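You operate a simulated robot arm through the tools that you are given. There is no shell and no other tool. Be economical: measure what you need, move in short steps, check, and stop when the job is done.

You run a simulated two-armed robot. Do the job below in one go: nothing can be reset, and whatever is moved stays where it is left.

TASK
Gauge the clipped white and yellow coils: 35 to 45 goes to pass, else rework.
Fine: hold the gauge while you press its button. Set down upright: what you pick out.

Only the result counts: the job must be done as asked and must still hold three seconds after the hand-in. Knocking over, shifting, dropping, spilling or breaking anything else fails it.

THE ROBOT
Two 7-joint arms with two-finger parallel grippers on one trunk, on a base that drives. Base frame: it is fixed to the floor where the robot stands at the start and does not move with it; the origin is under the middle of the robot, x ahead of it, y to its left, z up; the surface under the hand at the start is at about z = 0.85. Lengths are in m, angles in rad, forces in N, time in s.
The left shoulder is at the start at [0.06, 0.143, 0.913], the right one opposite. With the tool pointing down near the work surface each hand reaches from about 0.3 to 0.72 m from the robot's upright axis, wherever it stands, measured 20 degrees to its own side. Places, roughly: blue cam lever [0.6, 1.3, 0.9]; clipped green coil [0.75, 1.75, 1]; clipped orange coil [0.75, 1.75, 1]; cradle of the gap gauge [0.5, -0.2, 0.9]; cream clip box [0.75, 2, 1]; demag button [0.5, 1.7, 0.9]; glue button [0.4, 1.1, 0.9]; glue dot dial [0.5, 1.2, 0.9]; glue nozzle [0.7, 1.1, 1]; glue pedal [0.4, 1.2, 0]; glue switch [0.5, 1.1, 0.9]; green coil [0.75, 2, 0.75]; green strip box [0.75, 1.75, 1]; large ringed bar [0.5, 1.5, 0.75]; large ringed core [0.75, 1.5, 1]; large striped bar [0.5, 1.5, 0.75]. Payload 1.57 kg a hand.
The tool frame of a hand sits at the grasp point between the pads (the TCP): z along the fingers, y along the line on which they close. The tips reach 0.03 m beyond it. Largest opening 0.11 m; finger width 0.024, thickness 0.012; the body of the gripper, 0.048 by 0.112 m, starts 0.078 m behind the TCP.
Orientation is that of the tool frame in the base frame, as a unit quaternion [w, x, y, z]. With the fingers straight down and closing along the base's y, the tool's x points along the base's -x, its y along +y and its z along -z.

THE INTERFACE
- The arms move only by the tool step_arm. It takes "left_commands", "right_commands" or both (then of equal length, played together; a hand with none holds still); each is one flat list of numbers, 7 for each row, row after row: the gripper command, from -1 (shut) to 1 (fully open), values between in proportion, then the shift along the tool's x, y, z in m, then the turn, a rotation vector about the tool's x, y, z in rad. In form: [claw, tx, ty, tz, ax, ay, az, claw, tx, ty, tz, ax, ay, az, ...]. A call has 1 to 8 rows; each row shifts and turns the commanded pose from where the row before left it, along the tool's axes as they then stand. Each row takes 0.2 s and may step no farther than 0.05 m and 0.15 rad from the row before; otherwise, or with a gripper value out of range, the whole call is refused. Where a pose cannot be reached the arm comes as near as it can. A force on the tool above 40 N (or 10 N above the force at the start of the call, whichever is more), or a blocked arm, ends the call early, and 0.2 s more pass. Each finger travels about 0.045 m/s and halts on what it meets, pressing with about 26 N; the grip force reading is that of the motor and also rises with nothing between the fingers. The clock runs only during rows and for 0.2 s after the last one: add rows that do not move to give the fingers time. The reply holds the time, the measured pose of the TCP, the force on the tool along the base axes, the opening and the grip force, in the units named above and with some noise, with the torque about the TCP (base axes, N m) and any sound that the robot's microphone picked up, and new pictures: "views" is both (left out), scene, wrist or none (wrist: the cameras of the hands that moved).
- Cameras (640 x 400 px; columns grow to the right, rows downward): "scene" is now at [0.0443, -0.0101, 1.52]; the picture's right is [-0.14, -0.99, 0.00], its down [-0.79, 0.11, -0.60] and it looks along [0.60, -0.09, -0.80] (base axes); focal length 295 px, centre (320, 200). "left" rides on the left gripper at [0.07, -0.016, -0.141] in its tool frame; the picture's right is [0.23, 0.97, 0.00], its down [-0.86, 0.20, -0.48] and it looks along [-0.47, 0.11, 0.88] (tool axes); focal length 222 px, centre (320, 200). "right" rides on the right gripper at [0.07, 0.016, -0.141] in its tool frame; the picture's right is [-0.23, 0.97, 0.00], its down [-0.85, -0.20, -0.48] and it looks along [-0.47, -0.11, 0.88] (tool axes); focal length 222 px, centre (320, 200). There is no depth. A picture from a camera that has moved, and an enlarged one, comes with that camera's place and axes in the base frame and with its lens.
- lift_body(by): slides the trunk up (or, below 0, down) by that many m; the arms and the scene camera ride with it, the base frame stays. It gives what a move gives, with no picture.
- base_move(legs): drives the robot by 1 to 6 legs, each [ahead, left, turn to the left] in m, m and rad, along the robot's own axes; the way and the turn of a leg run together, so that a leg with both is an arc; at most 1.5 m and 3.142 rad a leg. The arms and the cameras ride along, it lands a little off, and it stops where it bumps. It gives what a move gives, and a new picture of the scene camera.
- pan_tilt(pan, tilt): turns the head with the scene camera to pan (to the left, within 1.501 rad either way) and tilt (down, from -0.506 to 1.204), counted from straight ahead of the robot. It gives what a move gives, and a new picture of the scene camera.
- enlarge(camera, box): a new picture of the part [left, top, right, bottom] of that camera's present view, enlarged. The clock stands still meanwhile.
- sign_off(): hands the job in; it is judged then, once.

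Go step by step. Nothing tells you exact positions but the pictures and the camera data: compare them with the known pose of the tool, close in by small moves and look again before you grip or let go. The budget is 120 turns and 260 pictures, counting those below and the enlarged ones. Unless the task says otherwise, let go and move clear before handing in, and close with one line.

The tools are called after "Request:" as name(argument=value, ...) on one line, values as JSON. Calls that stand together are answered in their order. step_arm: Moves the arms, as the interface text tells. Its arguments: {"type":"object","properties":{"left_commands":{"type":"array"},"right_commands":{"type":"array"},"views":{"type":"string","enum":["both","scene","wrist","none"]}},"required":[]} The other tools are called the same way: lift_body (by) slides the trunk up or down; base_move (legs) drives the base; pan_tilt (pan, tilt) turns the head that bears the scene camera; enlarge (camera, box) takes an enlarged picture of a part of a camera's view; sign_off () hands the job in.

At the start:

```text
time_s: 0.0
left_position: [0.3912, -0.0071, 1.0979]
left_orientation: [0.001, 0.0, 1.0, 0.0]
left_wrist_force: [-0.4, 0.0, 0.1]
left_wrist_torque: [0.01, -0.02, 0.02]
left_grip_width: 0.11
left_finger_force: 0.1
right_position: [0.3983, -0.3163, 1.0521]
right_orientation: [0.0, 0.0, 1.0, -0.001]
right_wrist_force: [-0.1, 0.6, -0.3]
right_wrist_torque: [0.0, -0.01, -0.01]
right_grip_width: 0.1101
right_finger_force: 0.0
trunk travel left (down, up): [-0.511, 0.079]
robot x, y, heading: [-0.0027, 0.0011, 0.001]
head pan, tilt: [-0.145, 0.922]
```

scene: 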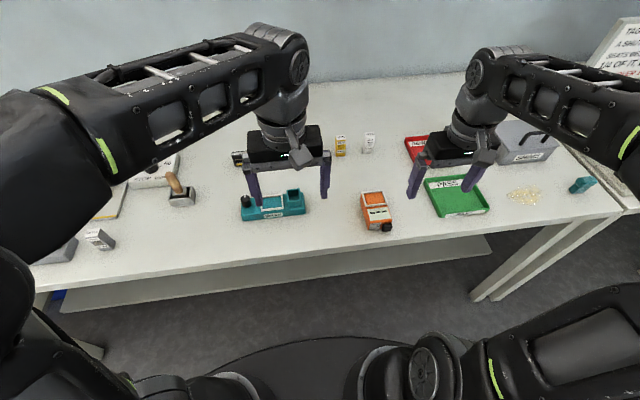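
right: 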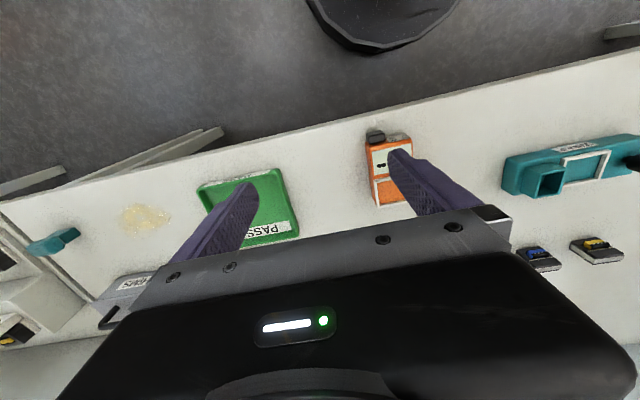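
left: 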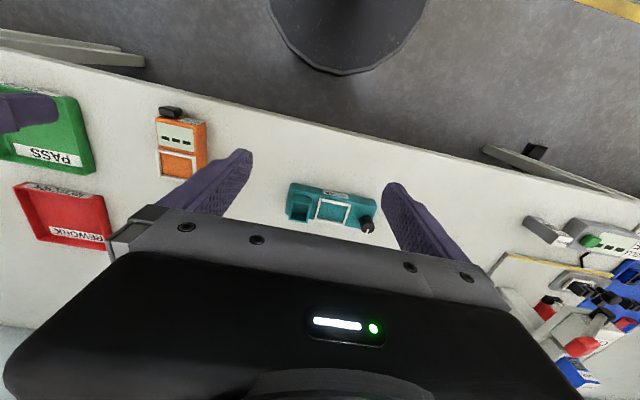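

I see a table with a teal thing, an orange gauge, a green PASS tray, a red REWORK tray, and small yellow and white items at the back. I'll look closer first.

Request:
enlarge(camera="scene", box=[220, 120, 420, 245])

Request:
enlarge(camera="scene", box=[400, 100, 640, 250])

Request:
enlarge(camera="scene", box=[20, 120, 260, 270])

Request:
enlarge(camera="right", box=[340, 100, 640, 288])

```text
3.20 times, centred on (320, 182) of scene
camera zoom: at [0.0443, -0.0101, 1.52], right [-0.14, -0.99, 0.0], down [-0.79, 0.11, -0.6], along [0.6, -0.09, -0.8], focal length 944 px, centre (320, 256)
```

zoom: 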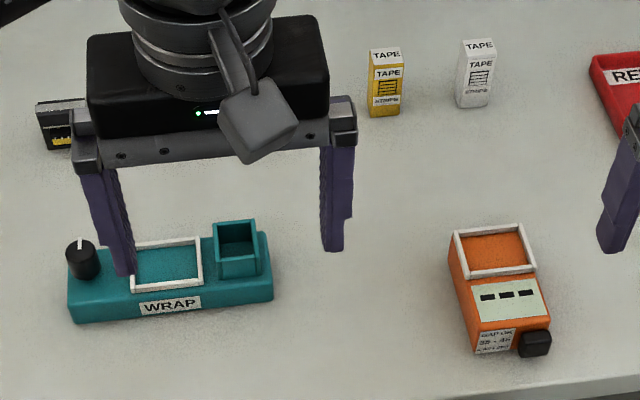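

```text
2.67 times, centred on (520, 175) of scene
camera zoom: at [0.0443, -0.0101, 1.52], right [-0.14, -0.99, 0.0], down [-0.79, 0.11, -0.6], along [0.6, -0.09, -0.8], focal length 787 px, centre (-213, 267)
```

zoom: 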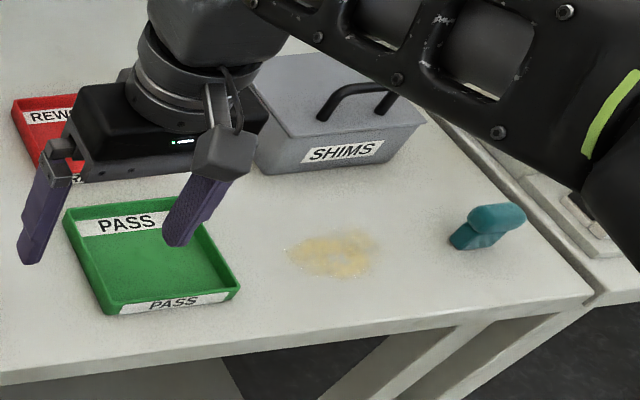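

```text
2.67 times, centred on (140, 195) of scene
camera zoom: at [0.0443, -0.0101, 1.52], right [-0.14, -0.99, 0.0], down [-0.79, 0.11, -0.6], along [0.6, -0.09, -0.8], focal length 787 px, centre (800, 213)
```

zoom: 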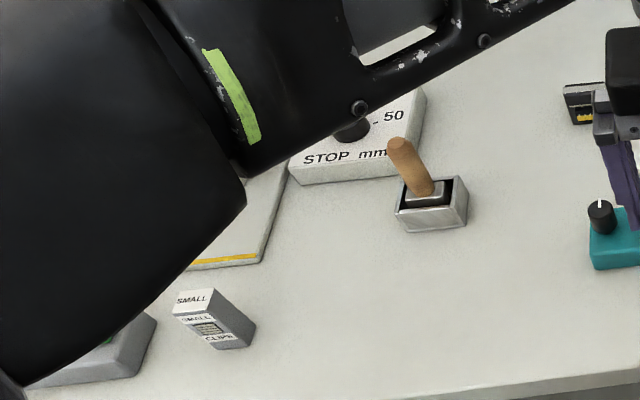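

```text
2.13 times, centred on (490, 194) of right
camera zoom: at [0.3275, -0.299, 1.1939], right [0.23, 0.97, 0.0], down [0.85, -0.2, 0.48], along [0.47, -0.11, -0.88], focal length 473 px, centre (-42, 213)
```

zoom: 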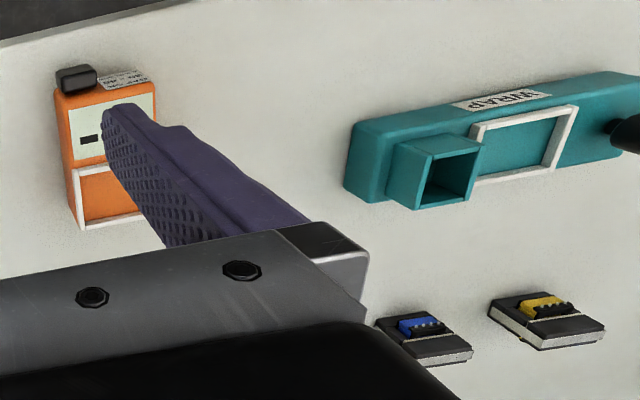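

The gauge is orange with a white-framed cradle and a black button. The coils may be on grey plates behind the wrap box, so I'll pan about to look.

Request:
pan_tilt(pan=0.5, tilt=0.8)

Request:
enlarge(camera="left", box=[480, 200, 640, 400])

Request:
enlarge(camera="left", box=[120, 80, 280, 180])

```text
time_s: 1.0
left_position: [0.3906, -0.0065, 1.0981]
left_orientation: [0.002, 0.0, 1.0, 0.0]
left_wrist_force: [0.3, -0.5, 1.3]
left_wrist_torque: [0.0, -0.02, -0.03]
left_grip_width: 0.1099
left_finger_force: 0.1
right_position: [0.3978, -0.3158, 1.0516]
right_orientation: [0.0, 0.001, 1.0, 0.001]
right_wrist_force: [-0.2, -0.4, -0.6]
right_wrist_torque: [0.01, 0.01, 0.07]
right_grip_width: 0.1098
right_finger_force: 0.1
trunk travel left (down, up): [-0.511, 0.079]
robot x, y, heading: [0.003, -0.001, -0.004]
head pan, tilt: [0.499, 0.799]
camera scene: at [0.0416, 0.0392, 1.5294], right [0.48, -0.88, 0.0], down [-0.63, -0.34, -0.7], along [0.61, 0.33, -0.72], focal length 295 px, centre (320, 200)
```

scene: 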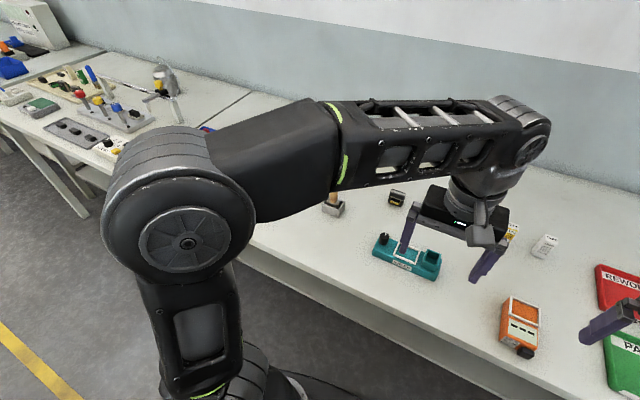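

```text
2.00 times, centred on (560, 300) of left
camera zoom: at [0.3201, -0.024, 1.2397], right [-0.23, 0.97, 0.0], down [0.85, 0.2, 0.48], along [0.47, 0.11, -0.88], focal length 444 px, centre (-160, 0)
```

zoom: 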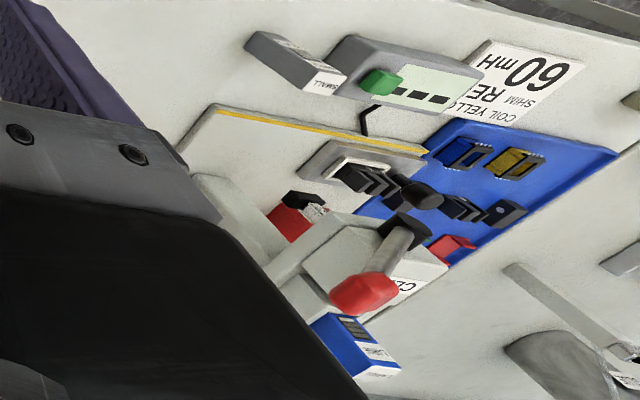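

```text
4.00 times, centred on (200, 130) of left
camera zoom: at [0.3201, -0.024, 1.2397], right [-0.23, 0.97, 0.0], down [0.85, 0.2, 0.48], along [0.47, 0.11, -0.88], focal length 888 px, centre (800, 480)
```

zoom: 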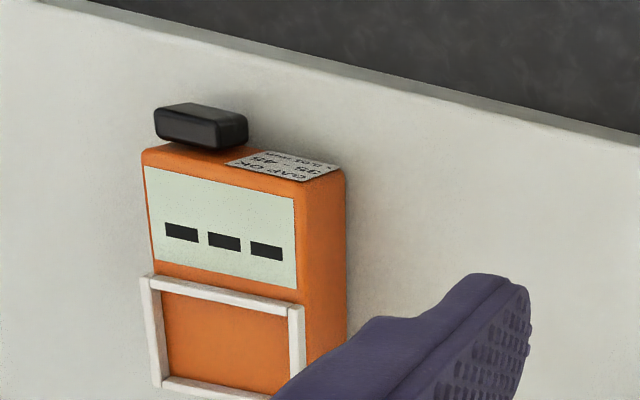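

I'll look closer at the items behind the wrap box and keep panning.

Request:
enlarge(camera="scene", box=[320, 160, 580, 300])

Request:
pan_tilt(pan=1.2, tilt=0.5)

Request:
pan_tilt(pan=-0.6, tilt=0.7)

```text
2.46 times, centred on (450, 230) of scene
camera zoom: at [0.0416, 0.0392, 1.5294], right [0.48, -0.88, 0.0], down [-0.63, -0.34, -0.7], along [0.61, 0.33, -0.72], focal length 726 px, centre (0, 126)
```

zoom: 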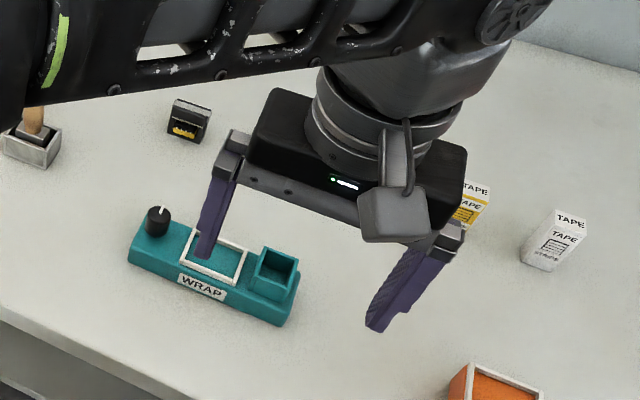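

```text
time_s: 2.1
left_position: [0.3906, -0.0072, 1.0982]
left_orientation: [0.001, 0.0, 1.0, 0.0]
left_wrist_force: [0.1, 0.1, -0.6]
left_wrist_torque: [0.04, 0.03, -0.01]
left_grip_width: 0.1102
left_finger_force: 0.0
right_position: [0.3974, -0.316, 1.0506]
right_orientation: [-0.001, 0.0, 1.0, 0.0]
right_wrist_force: [0.0, -1.0, 0.3]
right_wrist_torque: [0.01, 0.0, 0.02]
right_grip_width: 0.1101
right_finger_force: 0.0
trunk travel left (down, up): [-0.511, 0.079]
robot x, y, heading: [0.0011, -0.0002, 0.005]
head pan, tilt: [1.201, 0.499]
camera scene: at [0.0037, 0.0854, 1.5553], right [0.93, -0.36, 0.0], down [-0.17, -0.45, -0.88], along [0.32, 0.82, -0.48], focal length 295 px, centre (320, 200)
```

scene: 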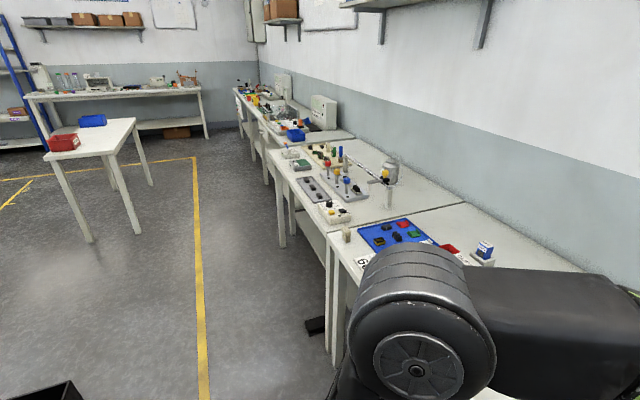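

```text
time_s: 3.9
left_position: [0.3909, -0.0075, 1.0962]
left_orientation: [0.0, 0.0, 1.0, 0.0]
left_wrist_force: [1.0, 0.5, 0.3]
left_wrist_torque: [-0.02, 0.0, -0.01]
left_grip_width: 0.1101
left_finger_force: 0.1
right_position: [0.3982, -0.3161, 1.052]
right_orientation: [0.0, -0.001, 1.0, 0.0]
right_wrist_force: [0.4, 0.1, -0.7]
right_wrist_torque: [0.01, 0.02, -0.01]
right_grip_width: 0.1099
right_finger_force: 0.0
trunk travel left (down, up): [-0.511, 0.079]
robot x, y, heading: [0.0005, -0.0052, 0.001]
head pan, tilt: [-0.6, 0.7]
camera scene: at [0.0408, -0.0473, 1.5377], right [-0.56, -0.83, 0.0], down [-0.53, 0.36, -0.76], along [0.63, -0.43, -0.64], focal length 295 px, centre (320, 200)
```

scene: 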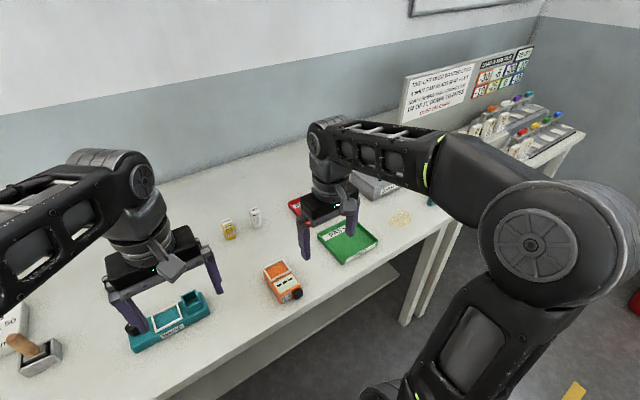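

There are racks and signs to the right; let me read them.

Request:
enlarge(camera="scene", box=[390, 40, 590, 165])

Request:
pan_tilt(pan=-1.0, tilt=0.6)

Request:
enlarge(camera="scene", box=[180, 60, 500, 260])

```text
3.20 times, centred on (490, 102) of scene
camera zoom: at [0.0408, -0.0473, 1.5377], right [-0.56, -0.83, 0.0], down [-0.53, 0.36, -0.76], along [0.63, -0.43, -0.64], focal length 944 px, centre (-224, 512)
```

zoom: 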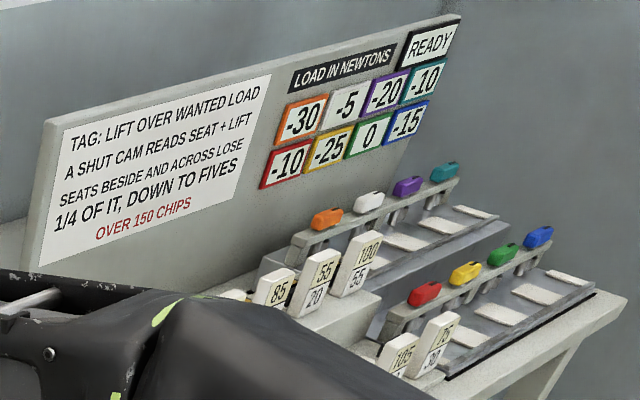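

```text
time_s: 4.8
left_position: [0.3894, -0.0067, 1.0978]
left_orientation: [0.0, 0.0, 1.0, 0.0]
left_wrist_force: [0.4, 0.2, 0.0]
left_wrist_torque: [-0.01, -0.04, 0.0]
left_grip_width: 0.1102
left_finger_force: 0.0
right_position: [0.3973, -0.3163, 1.0524]
right_orientation: [0.0, 0.0, 1.0, 0.0]
right_wrist_force: [0.3, 0.4, 0.2]
right_wrist_torque: [0.02, -0.03, -0.03]
right_grip_width: 0.11
right_finger_force: 0.0
trunk travel left (down, up): [-0.511, 0.079]
robot x, y, heading: [-0.0029, 0.0015, -0.001]
head pan, tilt: [-1.0, 0.6]
camera scene: at [0.0185, -0.0737, 1.5463], right [-0.84, -0.54, 0.0], down [-0.31, 0.48, -0.82], along [0.45, -0.69, -0.57], focal length 295 px, centre (320, 200)
```

scene: 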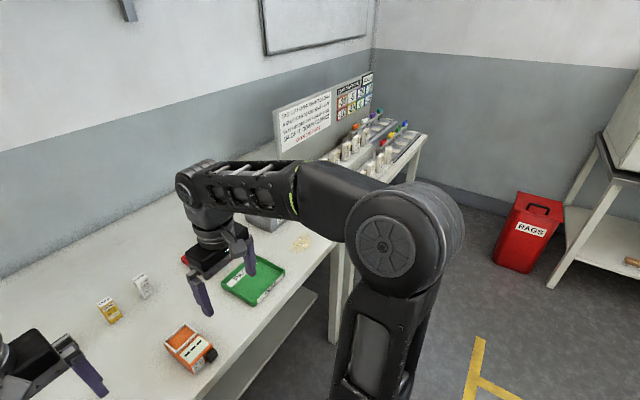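

```text
2.00 times, centred on (340, 160) of scene
camera zoom: at [0.0185, -0.0737, 1.5463], right [-0.84, -0.54, 0.0], down [-0.31, 0.48, -0.82], along [0.45, -0.69, -0.57], focal length 590 px, centre (280, 280)
```

zoom: 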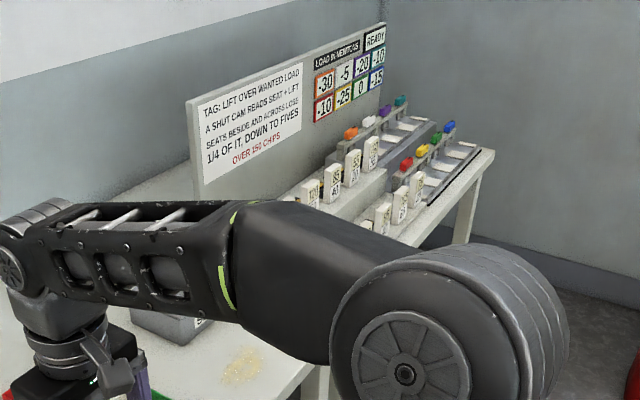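

The racks on the right belong to another station. I'll shift the left hand to the left to uncover the table and look with its camera.

Request:
step_arm(left_commands=[1, 0, 0.05, 0, 0, 0, 0, 1, 0, 0.05, 0, 0, 0, 0, 1, 0, 0.05, 0, 0, 0, 0, 1, 0, 0.05, 0, 0, 0, 0, 1, 0, 0.05, 0, 0, 0, 0, 1, 0, 0.05, 0, 0, 0, 0], views="wrist")

Request:
pan_tilt(pan=0.0, tilt=0.85)

```text
time_s: 6.2
left_position: [0.3943, 0.2976, 1.0955]
left_orientation: [0.001, 0.0, 1.0, -0.001]
left_wrist_force: [0.1, 0.0, -0.1]
left_wrist_torque: [-0.07, 0.0, 0.01]
left_grip_width: 0.11
left_finger_force: 0.1
right_position: [0.3981, -0.3154, 1.0521]
right_orientation: [0.0, 0.001, 1.0, -0.001]
right_wrist_force: [-0.5, -0.1, 1.0]
right_wrist_torque: [-0.03, 0.04, -0.05]
right_grip_width: 0.1103
right_finger_force: 0.0
trunk travel left (down, up): [-0.511, 0.079]
robot x, y, heading: [-0.0024, -0.0017, -0.001]
head pan, tilt: [-1.0, 0.6]
camera left: at [0.3229, 0.2808, 1.2377], right [-0.23, 0.97, 0.0], down [0.85, 0.2, 0.48], along [0.47, 0.11, -0.88], focal length 222 px, centre (320, 200)
```

left: 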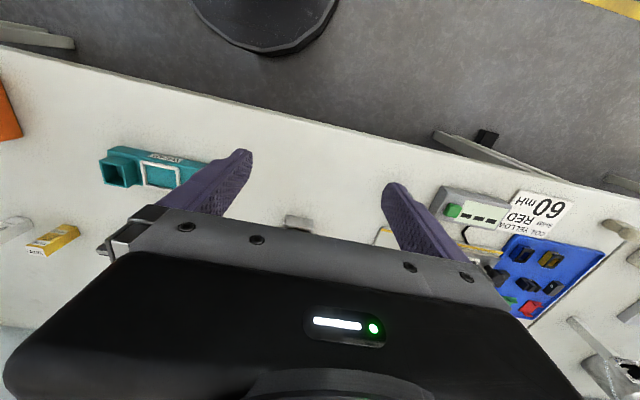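

```text
time_s: 7.4
left_position: [0.3934, 0.2954, 1.0953]
left_orientation: [0.002, 0.0, 1.0, 0.0]
left_wrist_force: [-0.1, -0.6, -1.0]
left_wrist_torque: [0.01, 0.01, -0.03]
left_grip_width: 0.1101
left_finger_force: 0.0
right_position: [0.3974, -0.3154, 1.0514]
right_orientation: [0.0, 0.0, 1.0, 0.0]
right_wrist_force: [0.0, 0.6, 0.4]
right_wrist_torque: [0.0, 0.05, 0.0]
right_grip_width: 0.1099
right_finger_force: 0.0
trunk travel left (down, up): [-0.511, 0.079]
robot x, y, heading: [0.0059, 0.0003, -0.001]
head pan, tilt: [0.0, 0.85]
camera scene: at [0.0489, 0.0007, 1.5254], right [0.0, -1.0, 0.0], down [-0.75, 0.0, -0.66], along [0.66, 0.0, -0.75], focal length 295 px, centre (320, 200)
```

scene: 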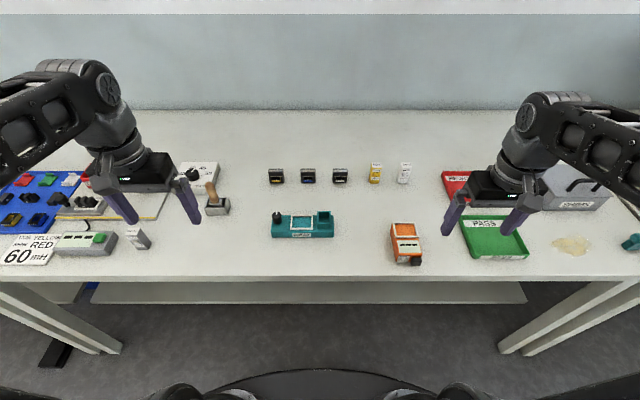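

Three blocks lie in a row behind the wrap box: yellow, blue and probably white. I'll zoom in on them.

Request:
enlarge(camera="scene", box=[255, 155, 415, 255])

Request:
enlarge(camera="scene", box=[260, 160, 360, 190])

Request:
enlarge(camera="scene", box=[370, 210, 450, 270])

```text
4.00 times, centred on (335, 205) of scene
camera zoom: at [0.0489, 0.0007, 1.5254], right [0.0, -1.0, 0.0], down [-0.75, 0.0, -0.66], along [0.66, 0.0, -0.75], focal length 1180 px, centre (260, 180)
```

zoom: 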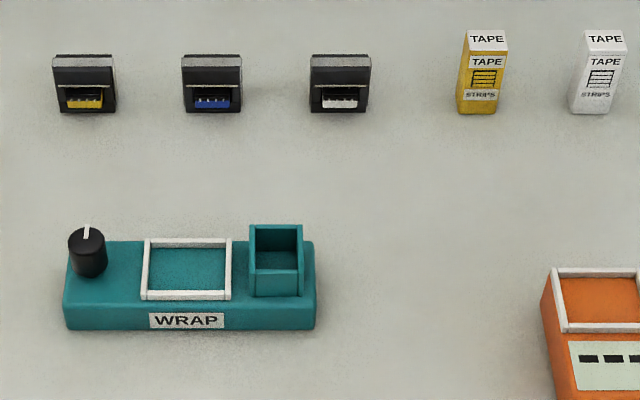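

```text
6.40 times, centred on (310, 175) of scene
camera zoom: at [0.0489, 0.0007, 1.5254], right [0.0, -1.0, 0.0], down [-0.75, 0.0, -0.66], along [0.66, 0.0, -0.75], focal length 1889 px, centre (384, 360)
```

zoom: 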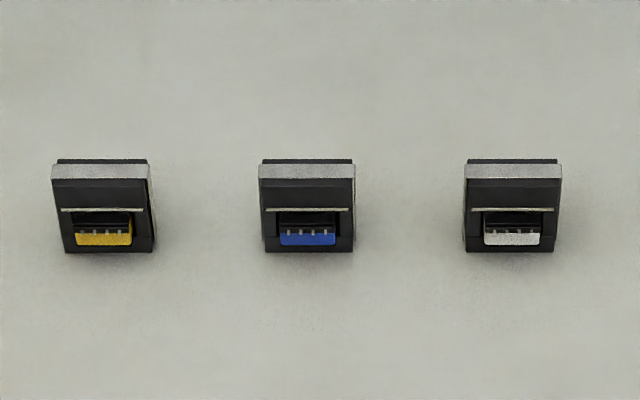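

```text
6.67 times, centred on (410, 240) of scene
camera zoom: at [0.0489, 0.0007, 1.5254], right [0.0, -1.0, 0.0], down [-0.75, 0.0, -0.66], along [0.66, 0.0, -0.75], focal length 1968 px, centre (-280, -67)
```

zoom: 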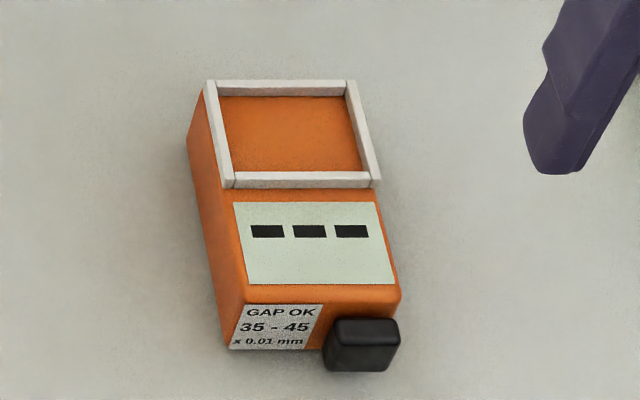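

The three blocks stand in a row at x≈0.73: yellow at y≈0.14, blue at 0.04, white at -0.06. The gauge cradle is near (0.50, -0.22), so I'll creep forward slightly for reach and view a coil up close.

Request:
base_move(legs=[[0.06, 0, 0]])

Request:
step_arm(left_commands=[1, -0.04, -0.04, 0, 0, 0, 0, 1, -0.04, -0.04, 0, 0, 0, 0, 1, -0.04, -0.04, 0, 0, 0, 0, 1, -0.04, -0.04, 0, 0, 0, 0], views="wrist")

```text
time_s: 8.4
left_position: [0.4549, 0.2971, 1.0954]
left_orientation: [0.0, 0.001, 1.0, 0.0]
left_wrist_force: [0.0, -0.3, 0.2]
left_wrist_torque: [0.01, 0.05, 0.0]
left_grip_width: 0.11
left_finger_force: 0.1
right_position: [0.4589, -0.3161, 1.0506]
right_orientation: [-0.001, 0.001, 1.0, 0.001]
right_wrist_force: [1.3, -0.2, 0.4]
right_wrist_torque: [0.01, 0.04, -0.04]
right_grip_width: 0.1101
right_finger_force: 0.0
trunk travel left (down, up): [-0.511, 0.079]
robot x, y, heading: [0.0598, -0.0, -0.003]
head pan, tilt: [0.0, 0.85]
camera scene: at [0.1102, 0.0006, 1.5253], right [0.0, -1.0, 0.0], down [-0.75, 0.0, -0.66], along [0.66, 0.0, -0.75], focal length 295 px, centre (320, 200)
```

scene: 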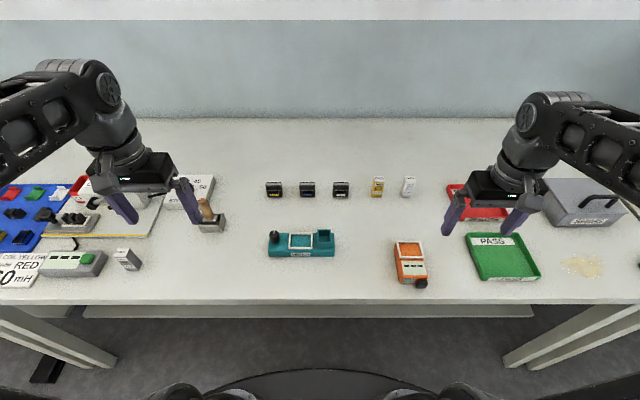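

```text
refused: row 1 steps farther than a row can; nothing moved
```

I'll bring the left hand nearer with smaller steps.

Request:
step_arm(left_commands=[1, -0.025, -0.031, 0.009, 0, 0, 0, 1, -0.025, -0.031, 0.009, 0, 0, 0, 1, -0.025, -0.031, 0.009, 0, 0, 0, 1, -0.025, -0.031, 0.009, 0, 0, 0, 1, -0.025, -0.031, 0.009, 0, 0, 0], views="wrist")

Request:
enlarge(camera="left", box=[180, 130, 460, 280])

Request:
enlarge(camera="scene", box=[400, 160, 560, 300])

```text
time_s: 9.6
left_position: [0.5776, 0.1399, 1.0499]
left_orientation: [0.0, 0.0, 1.0, 0.0]
left_wrist_force: [-0.2, -0.7, -0.9]
left_wrist_torque: [0.03, 0.02, -0.01]
left_grip_width: 0.11
left_finger_force: 0.1
right_position: [0.4578, -0.3164, 1.0521]
right_orientation: [-0.001, 0.0, 1.0, 0.0]
right_wrist_force: [-0.8, 0.1, 0.4]
right_wrist_torque: [0.02, -0.02, -0.02]
right_grip_width: 0.11
right_finger_force: 0.0
trunk travel left (down, up): [-0.511, 0.079]
robot x, y, heading: [0.0635, 0.0005, -0.002]
head pan, tilt: [0.0, 0.85]
camera left: at [0.508, 0.1234, 1.1924], right [-0.23, 0.97, 0.0], down [0.85, 0.2, 0.48], along [0.47, 0.11, -0.88], focal length 222 px, centre (320, 200)
```

left: 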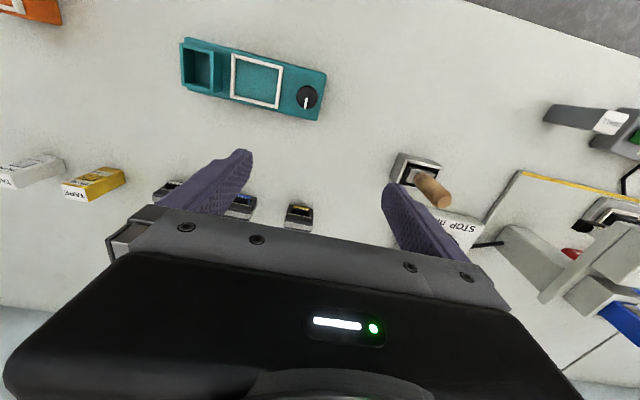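

```text
2.29 times, centred on (320, 205) of left
camera zoom: at [0.508, 0.1234, 1.1924], right [-0.23, 0.97, 0.0], down [0.85, 0.2, 0.48], along [0.47, 0.11, -0.88], focal length 508 px, centre (320, 189)
```

zoom: 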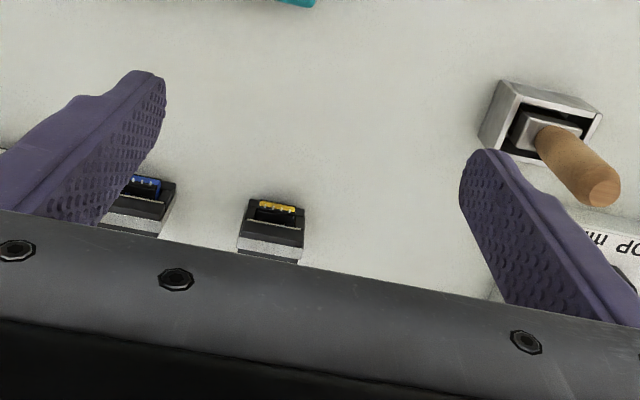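

```text
2.86 times, centred on (480, 230) of scene
camera zoom: at [0.1093, -0.0002, 1.5253], right [0.0, -1.0, 0.0], down [-0.75, 0.0, -0.66], along [0.66, 0.0, -0.75], focal length 843 px, centre (-137, 114)
```

zoom: 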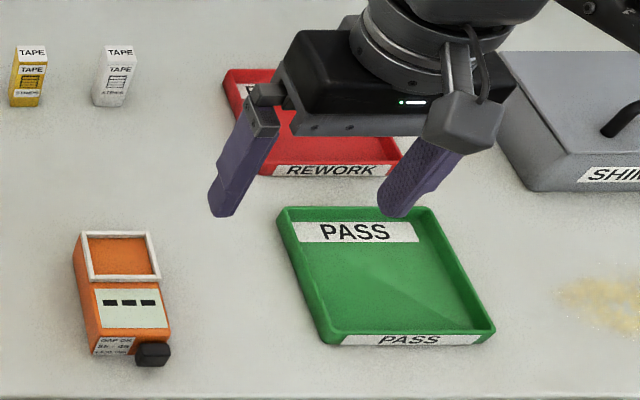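

The block is too foreshortened to measure its height, so I'll pitch the left hand to look at the row nearly level.

Request:
step_arm(left_commands=[1, 0, 0, 0, 0, -0.15, 0, 1, 0, 0, 0, 0, -0.15, 0, 1, 0, 0, 0, 0, -0.15, 0, 1, 0, 0, 0, 0, -0.15, 0, 1, 0, 0, 0, 0, -0.15, 0, 1, 0.027, 0, 0.009, 0, 0, 0, 1, 0.027, 0, 0.009, 0, 0, 0], views="wrist")

Request:
enlarge(camera="left", box=[220, 130, 420, 255])

```text
time_s: 11.2
left_position: [0.5509, 0.1401, 1.0007]
left_orientation: [0.368, 0.0, 0.93, -0.001]
left_wrist_force: [-0.2, -0.4, -0.2]
left_wrist_torque: [0.01, -0.02, 0.03]
left_grip_width: 0.11
left_finger_force: 0.0
right_position: [0.4569, -0.3163, 1.052]
right_orientation: [0.0, 0.0, 1.0, 0.0]
right_wrist_force: [-0.9, 0.2, -0.2]
right_wrist_torque: [0.0, 0.0, 0.04]
right_grip_width: 0.11
right_finger_force: 0.1
trunk travel left (down, up): [-0.511, 0.079]
robot x, y, heading: [0.0592, 0.0028, -0.001]
head pan, tilt: [0.0, 0.85]
camera left: at [0.4022, 0.1247, 1.0579], right [-0.16, 0.97, -0.16], down [0.3, 0.2, 0.93], along [0.94, 0.11, -0.32], focal length 222 px, centre (320, 200)
```

left: 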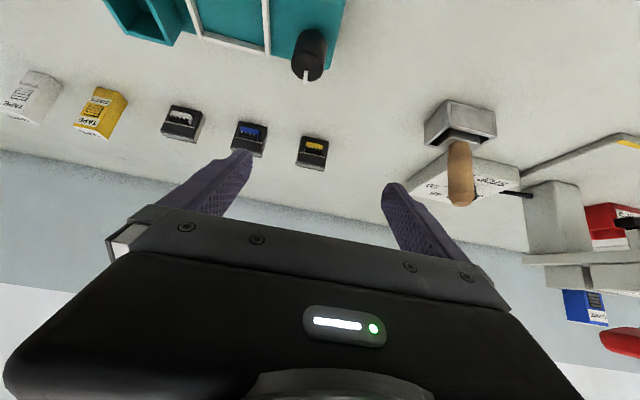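

```text
3.20 times, centred on (320, 192) of left
camera zoom: at [0.4022, 0.1247, 1.0579], right [-0.16, 0.97, -0.16], down [0.3, 0.2, 0.93], along [0.94, 0.11, -0.32], focal length 711 px, centre (320, 224)
```

zoom: 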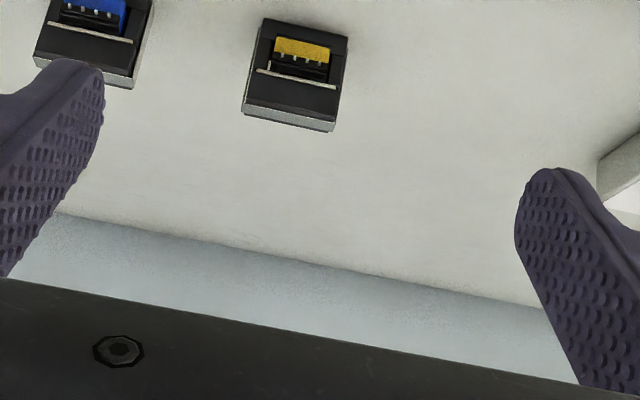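

The coils are upright tablets about 0.048 wide, 0.023 deep and 0.05 tall; yellow is centred near (0.727, 0.139). I'll level the left hand and go above it.

Request:
step_arm(left_commands=[0.6, 0, 0, 0, 0, 0.15, 0, 0.6, 0, 0, 0, 0, 0.15, 0, 0.6, 0, 0, 0, 0, 0.15, 0, 0.6, 0, 0, 0, 0, 0.15, 0, 0.6, 0, 0, 0, 0, 0.15, 0, 0.6, -0.049, 0, 0, 0, 0, 0, 0.6, -0.049, 0, 0, 0, 0, 0, 0.6, -0.049, 0, 0, 0, 0, 0], views="none")

Request:
step_arm(left_commands=[0.6, -0.029, 0, 0.02, 0, 0, 0, 0.6, 0, 0, 0.02, 0, 0, 0, 0.6, 0, 0, 0, 0, 0, 0], views="both")

Request:
enlarge(camera="left", box=[220, 130, 420, 255])

```text
time_s: 13.0
left_position: [0.6863, 0.1392, 1.0018]
left_orientation: [0.0, 0.001, 1.0, 0.0]
left_wrist_force: [0.4, -0.4, 0.1]
left_wrist_torque: [0.02, 0.0, 0.01]
left_grip_width: 0.0882
left_finger_force: 0.1
left hand out of reach, approached as far as the arm can: row 8
right_position: [0.4556, -0.317, 1.0522]
right_orientation: [0.0, 0.001, 1.0, 0.0]
right_wrist_force: [-1.3, -0.6, 0.3]
right_wrist_torque: [0.02, 0.03, -0.03]
right_grip_width: 0.11
right_finger_force: 0.0
trunk travel left (down, up): [-0.511, 0.079]
robot x, y, heading: [0.0624, 0.0042, -0.001]
head pan, tilt: [0.0, 0.85]
```

```text
time_s: 13.8
left_position: [0.7045, 0.14, 0.9688]
left_orientation: [0.001, 0.002, 1.0, -0.001]
left_wrist_force: [0.2, 1.0, -0.4]
left_wrist_torque: [0.01, 0.02, 0.0]
left_grip_width: 0.0881
left_finger_force: 0.1
left hand out of reach, approached as far as the arm can: row 1
right_position: [0.4566, -0.3174, 1.0519]
right_orientation: [-0.001, 0.001, 1.0, 0.0]
right_wrist_force: [0.9, 0.8, 0.2]
right_wrist_torque: [0.0, 0.0, -0.02]
right_grip_width: 0.1103
right_finger_force: 0.1
trunk travel left (down, up): [-0.511, 0.079]
robot x, y, heading: [0.0619, -0.0006, -0.004]
head pan, tilt: [0.0, 0.85]
camera scene: at [0.1082, 0.0003, 1.5254], right [0.0, -1.0, 0.0], down [-0.75, 0.0, -0.66], along [0.66, 0.0, -0.75], focal length 295 px, centre (320, 200)
camera left: at [0.6345, 0.1231, 1.1108], right [-0.23, 0.97, 0.0], down [0.85, 0.2, 0.48], along [0.47, 0.11, -0.88], focal length 222 px, centre (320, 200)
```

scene: 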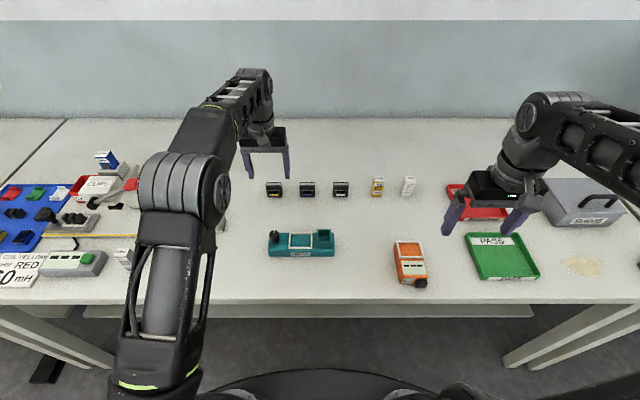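
left: 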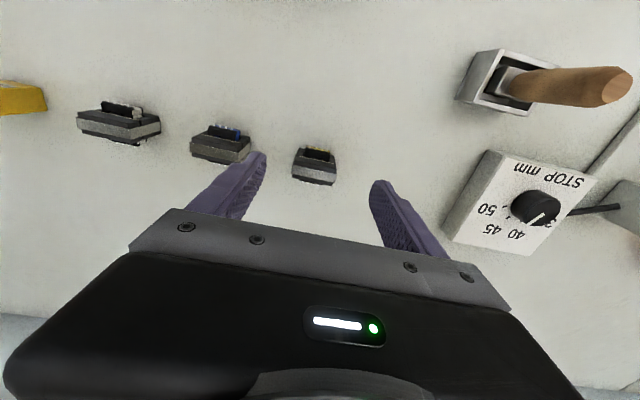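

```text
3.20 times, centred on (320, 192) of left
camera zoom: at [0.6345, 0.1231, 1.1108], right [-0.23, 0.97, 0.0], down [0.85, 0.2, 0.48], along [0.47, 0.11, -0.88], focal length 711 px, centre (320, 224)
```

zoom: 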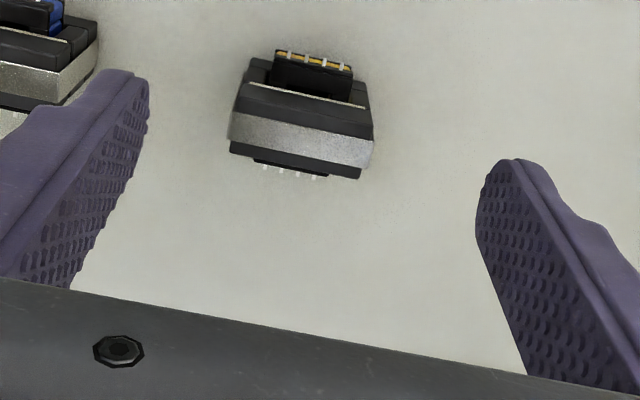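

The coil is clear now: an upright core with a silver clip, centred near (0.723, 0.138). The arm is at its limit, so I'll drive 0.05 further ahead.

Request:
base_move(legs=[[0.05, 0, 0]])

Request:
step_arm(left_commands=[0.6, 0, 0, 0, 0, 0, 0], views="wrist")

```text
time_s: 14.7
left_position: [0.755, 0.1405, 0.9668]
left_orientation: [0.0, -0.001, 1.0, -0.001]
left_wrist_force: [-0.1, 0.7, -0.7]
left_wrist_torque: [-0.01, 0.02, 0.01]
left_grip_width: 0.0881
left_finger_force: 0.0
right_position: [0.5071, -0.3162, 1.0512]
right_orientation: [-0.002, -0.001, 1.0, 0.0]
right_wrist_force: [0.2, -0.3, 0.1]
right_wrist_torque: [0.02, 0.05, 0.04]
right_grip_width: 0.11
right_finger_force: 0.1
trunk travel left (down, up): [-0.511, 0.079]
robot x, y, heading: [0.1055, 0.0042, -0.002]
head pan, tilt: [0.0, 0.85]
camera scene: at [0.1592, 0.0005, 1.5253], right [0.0, -1.0, 0.0], down [-0.75, 0.0, -0.66], along [0.66, 0.0, -0.75], focal length 295 px, centre (320, 200)
```

scene: 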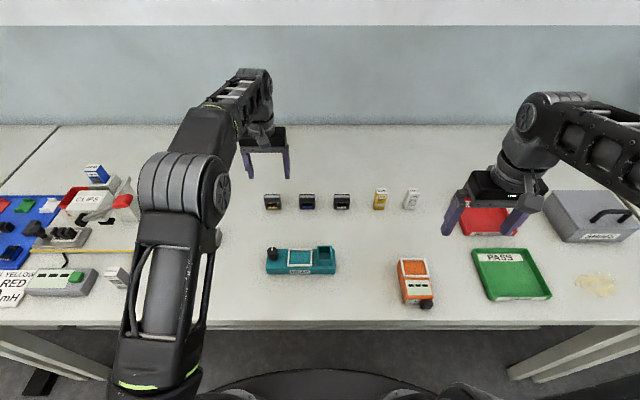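

```text
time_s: 15.1
left_position: [0.7542, 0.1401, 0.9684]
left_orientation: [0.0, 0.0, 1.0, 0.0]
left_wrist_force: [0.5, 0.7, 0.4]
left_wrist_torque: [-0.01, 0.02, 0.0]
left_grip_width: 0.088
left_finger_force: 0.1
right_position: [0.5065, -0.3165, 1.0517]
right_orientation: [0.0, 0.0, 1.0, 0.001]
right_wrist_force: [0.0, -0.4, -0.7]
right_wrist_torque: [0.03, 0.03, -0.03]
right_grip_width: 0.1101
right_finger_force: 0.1
trunk travel left (down, up): [-0.511, 0.079]
robot x, y, heading: [0.1101, -0.0014, -0.0]
head pan, tilt: [0.0, 0.85]
camera left: at [0.6836, 0.124, 1.1105], right [-0.23, 0.97, 0.0], down [0.86, 0.2, 0.48], along [0.47, 0.11, -0.88], focal length 222 px, centre (320, 200)
```

left: 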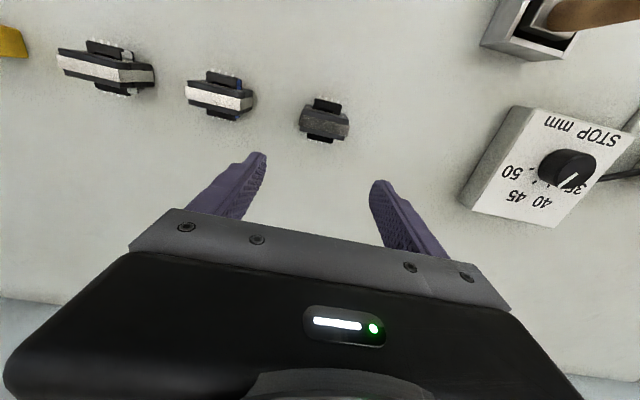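

Now the block centre reads about (0.718, 0.137). I'll shift back over it and look.

Request:
step_arm(left_commands=[0.6, 0.018, -0.0015, 0, 0, 0, 0, 0.6, 0.018, -0.0015, 0, 0, 0, 0, 0.6, 0, 0, 0.02, 0, 0, 0, 0.6, 0, 0, 0, 0, 0, 0], views="wrist")

Request:
enlarge(camera="left", box=[220, 100, 420, 225])

Request:
enlarge(camera="scene", box=[230, 130, 350, 220])

```text
time_s: 16.1
left_position: [0.717, 0.1374, 0.9495]
left_orientation: [0.0, 0.0, 1.0, 0.0]
left_wrist_force: [0.0, 0.8, -0.3]
left_wrist_torque: [0.01, 0.02, -0.02]
left_grip_width: 0.0879
left_finger_force: 0.1
right_position: [0.506, -0.3158, 1.0524]
right_orientation: [-0.001, 0.0, 1.0, 0.0]
right_wrist_force: [-0.4, -0.3, 0.4]
right_wrist_torque: [-0.03, 0.02, -0.02]
right_grip_width: 0.1102
right_finger_force: 0.1
trunk travel left (down, up): [-0.511, 0.079]
robot x, y, heading: [0.1067, -0.0003, -0.001]
head pan, tilt: [0.0, 0.85]
camera left: at [0.647, 0.1208, 1.092], right [-0.23, 0.97, 0.0], down [0.85, 0.2, 0.48], along [0.47, 0.11, -0.88], focal length 222 px, centre (320, 200)
```

left: 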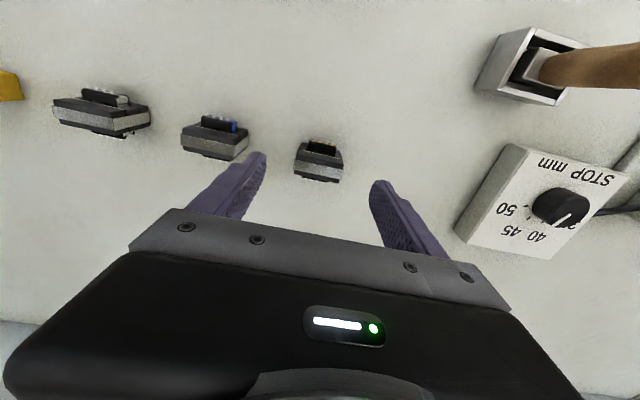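

```text
3.20 times, centred on (320, 162) of left
camera zoom: at [0.647, 0.1208, 1.092], right [-0.23, 0.97, 0.0], down [0.85, 0.2, 0.48], along [0.47, 0.11, -0.88], focal length 711 px, centre (320, 320)
```

zoom: 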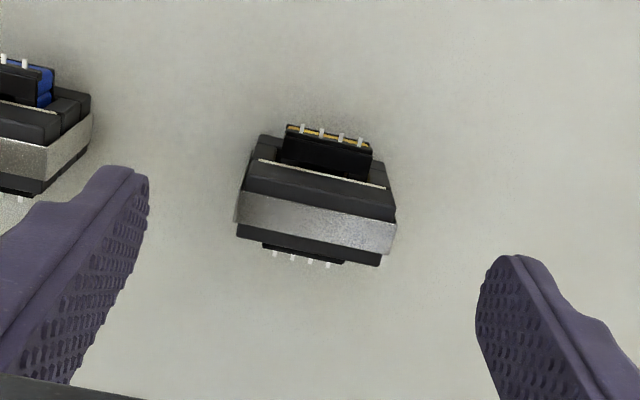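

```text
4.44 times, centred on (290, 175) of scene
camera zoom: at [0.1567, 0.0005, 1.5254], right [0.0, -1.0, 0.0], down [-0.75, 0.0, -0.66], along [0.66, 0.0, -0.75], focal length 1312 px, centre (453, 311)
```

zoom: 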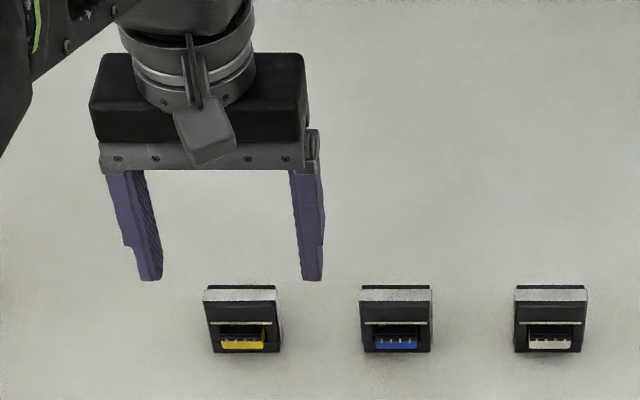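

The block sits right under the TCP. I'll descend to z≈0.905 and close.

Request:
step_arm(left_commands=[0.6, -0.001, -0.001, 0.022, 0, 0, 0, 0.6, -0.001, 0, 0.0225, 0, 0, 0, 0.6, 0, 0, 0, 0, 0, 0], views="both")

Request:
enlarge(camera="scene", box=[230, 130, 350, 220])

Request:
enlarge(camera="left", box=[220, 100, 420, 225])

```text
time_s: 16.9
left_position: [0.7188, 0.1359, 0.9038]
left_orientation: [0.001, -0.001, 1.0, 0.0]
left_wrist_force: [0.3, 0.3, 0.1]
left_wrist_torque: [-0.01, 0.03, 0.01]
left_grip_width: 0.0879
left_finger_force: 0.0
right_position: [0.5059, -0.3159, 1.0525]
right_orientation: [0.0, 0.0, 1.0, 0.0]
right_wrist_force: [-0.1, 0.0, 0.2]
right_wrist_torque: [0.04, 0.04, -0.01]
right_grip_width: 0.1098
right_finger_force: 0.2
trunk travel left (down, up): [-0.511, 0.079]
robot x, y, heading: [0.1041, -0.001, -0.002]
head pan, tilt: [0.0, 0.85]
camera scene: at [0.1569, 0.0005, 1.5254], right [0.0, -1.0, 0.0], down [-0.75, 0.0, -0.66], along [0.66, 0.0, -0.75], focal length 295 px, centre (320, 200)
camera left: at [0.6486, 0.1197, 1.0454], right [-0.23, 0.97, 0.0], down [0.85, 0.2, 0.48], along [0.47, 0.11, -0.88], focal length 222 px, centre (320, 200)
```

scene: 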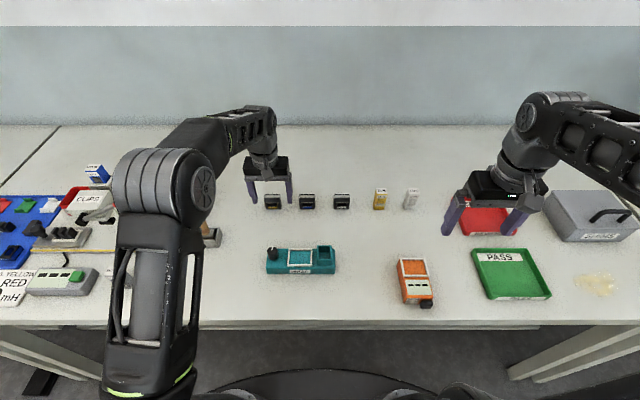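
left: 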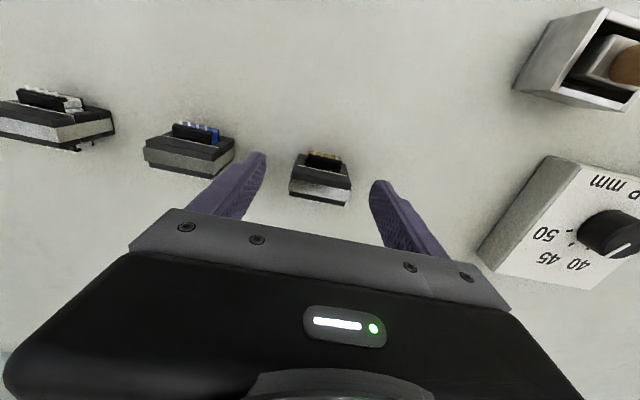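

```text
4.44 times, centred on (290, 175) of scene
camera zoom: at [0.1569, 0.0005, 1.5254], right [0.0, -1.0, 0.0], down [-0.75, 0.0, -0.66], along [0.66, 0.0, -0.75], focal length 1312 px, centre (453, 311)
```

zoom: 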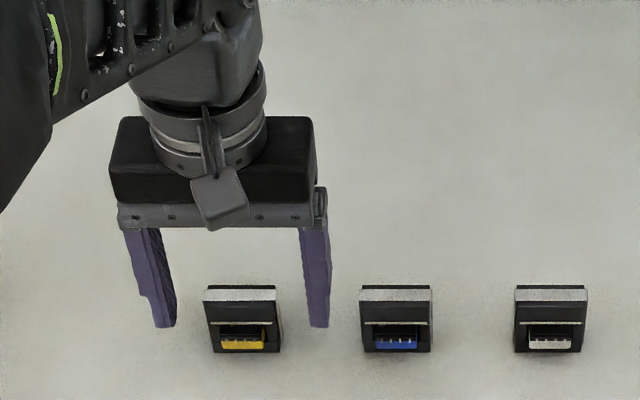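

```text
3.20 times, centred on (320, 162) of left
camera zoom: at [0.6486, 0.1197, 1.0454], right [-0.23, 0.97, 0.0], down [0.85, 0.2, 0.48], along [0.47, 0.11, -0.88], focal length 711 px, centre (320, 320)
```

zoom: 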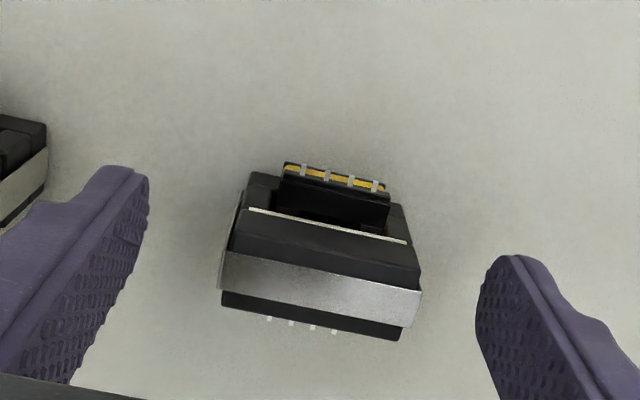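

Aligned: block top centre coincides with the TCP. Closing the gripper.

Request:
step_arm(left_commands=[-1, 0, 0, 0, 0, 0, 0, -1, 0, 0, 0, 0, 0, 0, -1, 0, 0, 0, 0, 0, 0, -1, 0, 0, 0, 0, 0, 0], views="wrist")

Request:
enlarge(camera="left", box=[220, 100, 420, 225])

```text
time_s: 17.9
left_position: [0.7194, 0.1368, 0.9039]
left_orientation: [0.001, -0.001, 1.0, 0.0]
left_wrist_force: [0.5, 0.8, -0.4]
left_wrist_torque: [0.01, -0.03, -0.05]
left_grip_width: 0.0435
left_finger_force: 25.7
right_position: [0.5057, -0.3161, 1.0506]
right_orientation: [0.0, 0.0, 1.0, 0.0]
right_wrist_force: [-0.6, -0.6, 0.2]
right_wrist_torque: [-0.02, 0.05, -0.05]
right_grip_width: 0.11
right_finger_force: 0.0
trunk travel left (down, up): [-0.511, 0.079]
robot x, y, heading: [0.1085, 0.0007, 0.0]
head pan, tilt: [0.0, 0.85]
camera left: at [0.6487, 0.1198, 1.0455], right [-0.23, 0.97, 0.0], down [0.85, 0.2, 0.48], along [0.47, 0.11, -0.88], focal length 222 px, centre (320, 200)
```

left: 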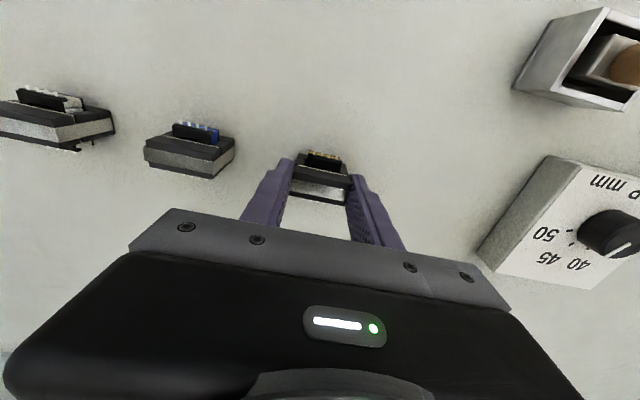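

```text
3.20 times, centred on (320, 162) of left
camera zoom: at [0.6487, 0.1198, 1.0455], right [-0.23, 0.97, 0.0], down [0.85, 0.2, 0.48], along [0.47, 0.11, -0.88], focal length 711 px, centre (320, 320)
```

zoom: 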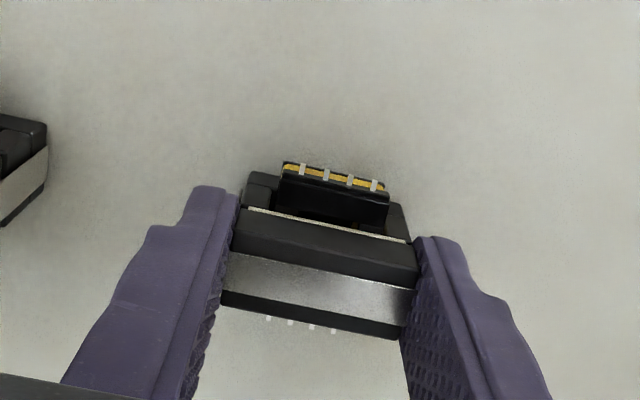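

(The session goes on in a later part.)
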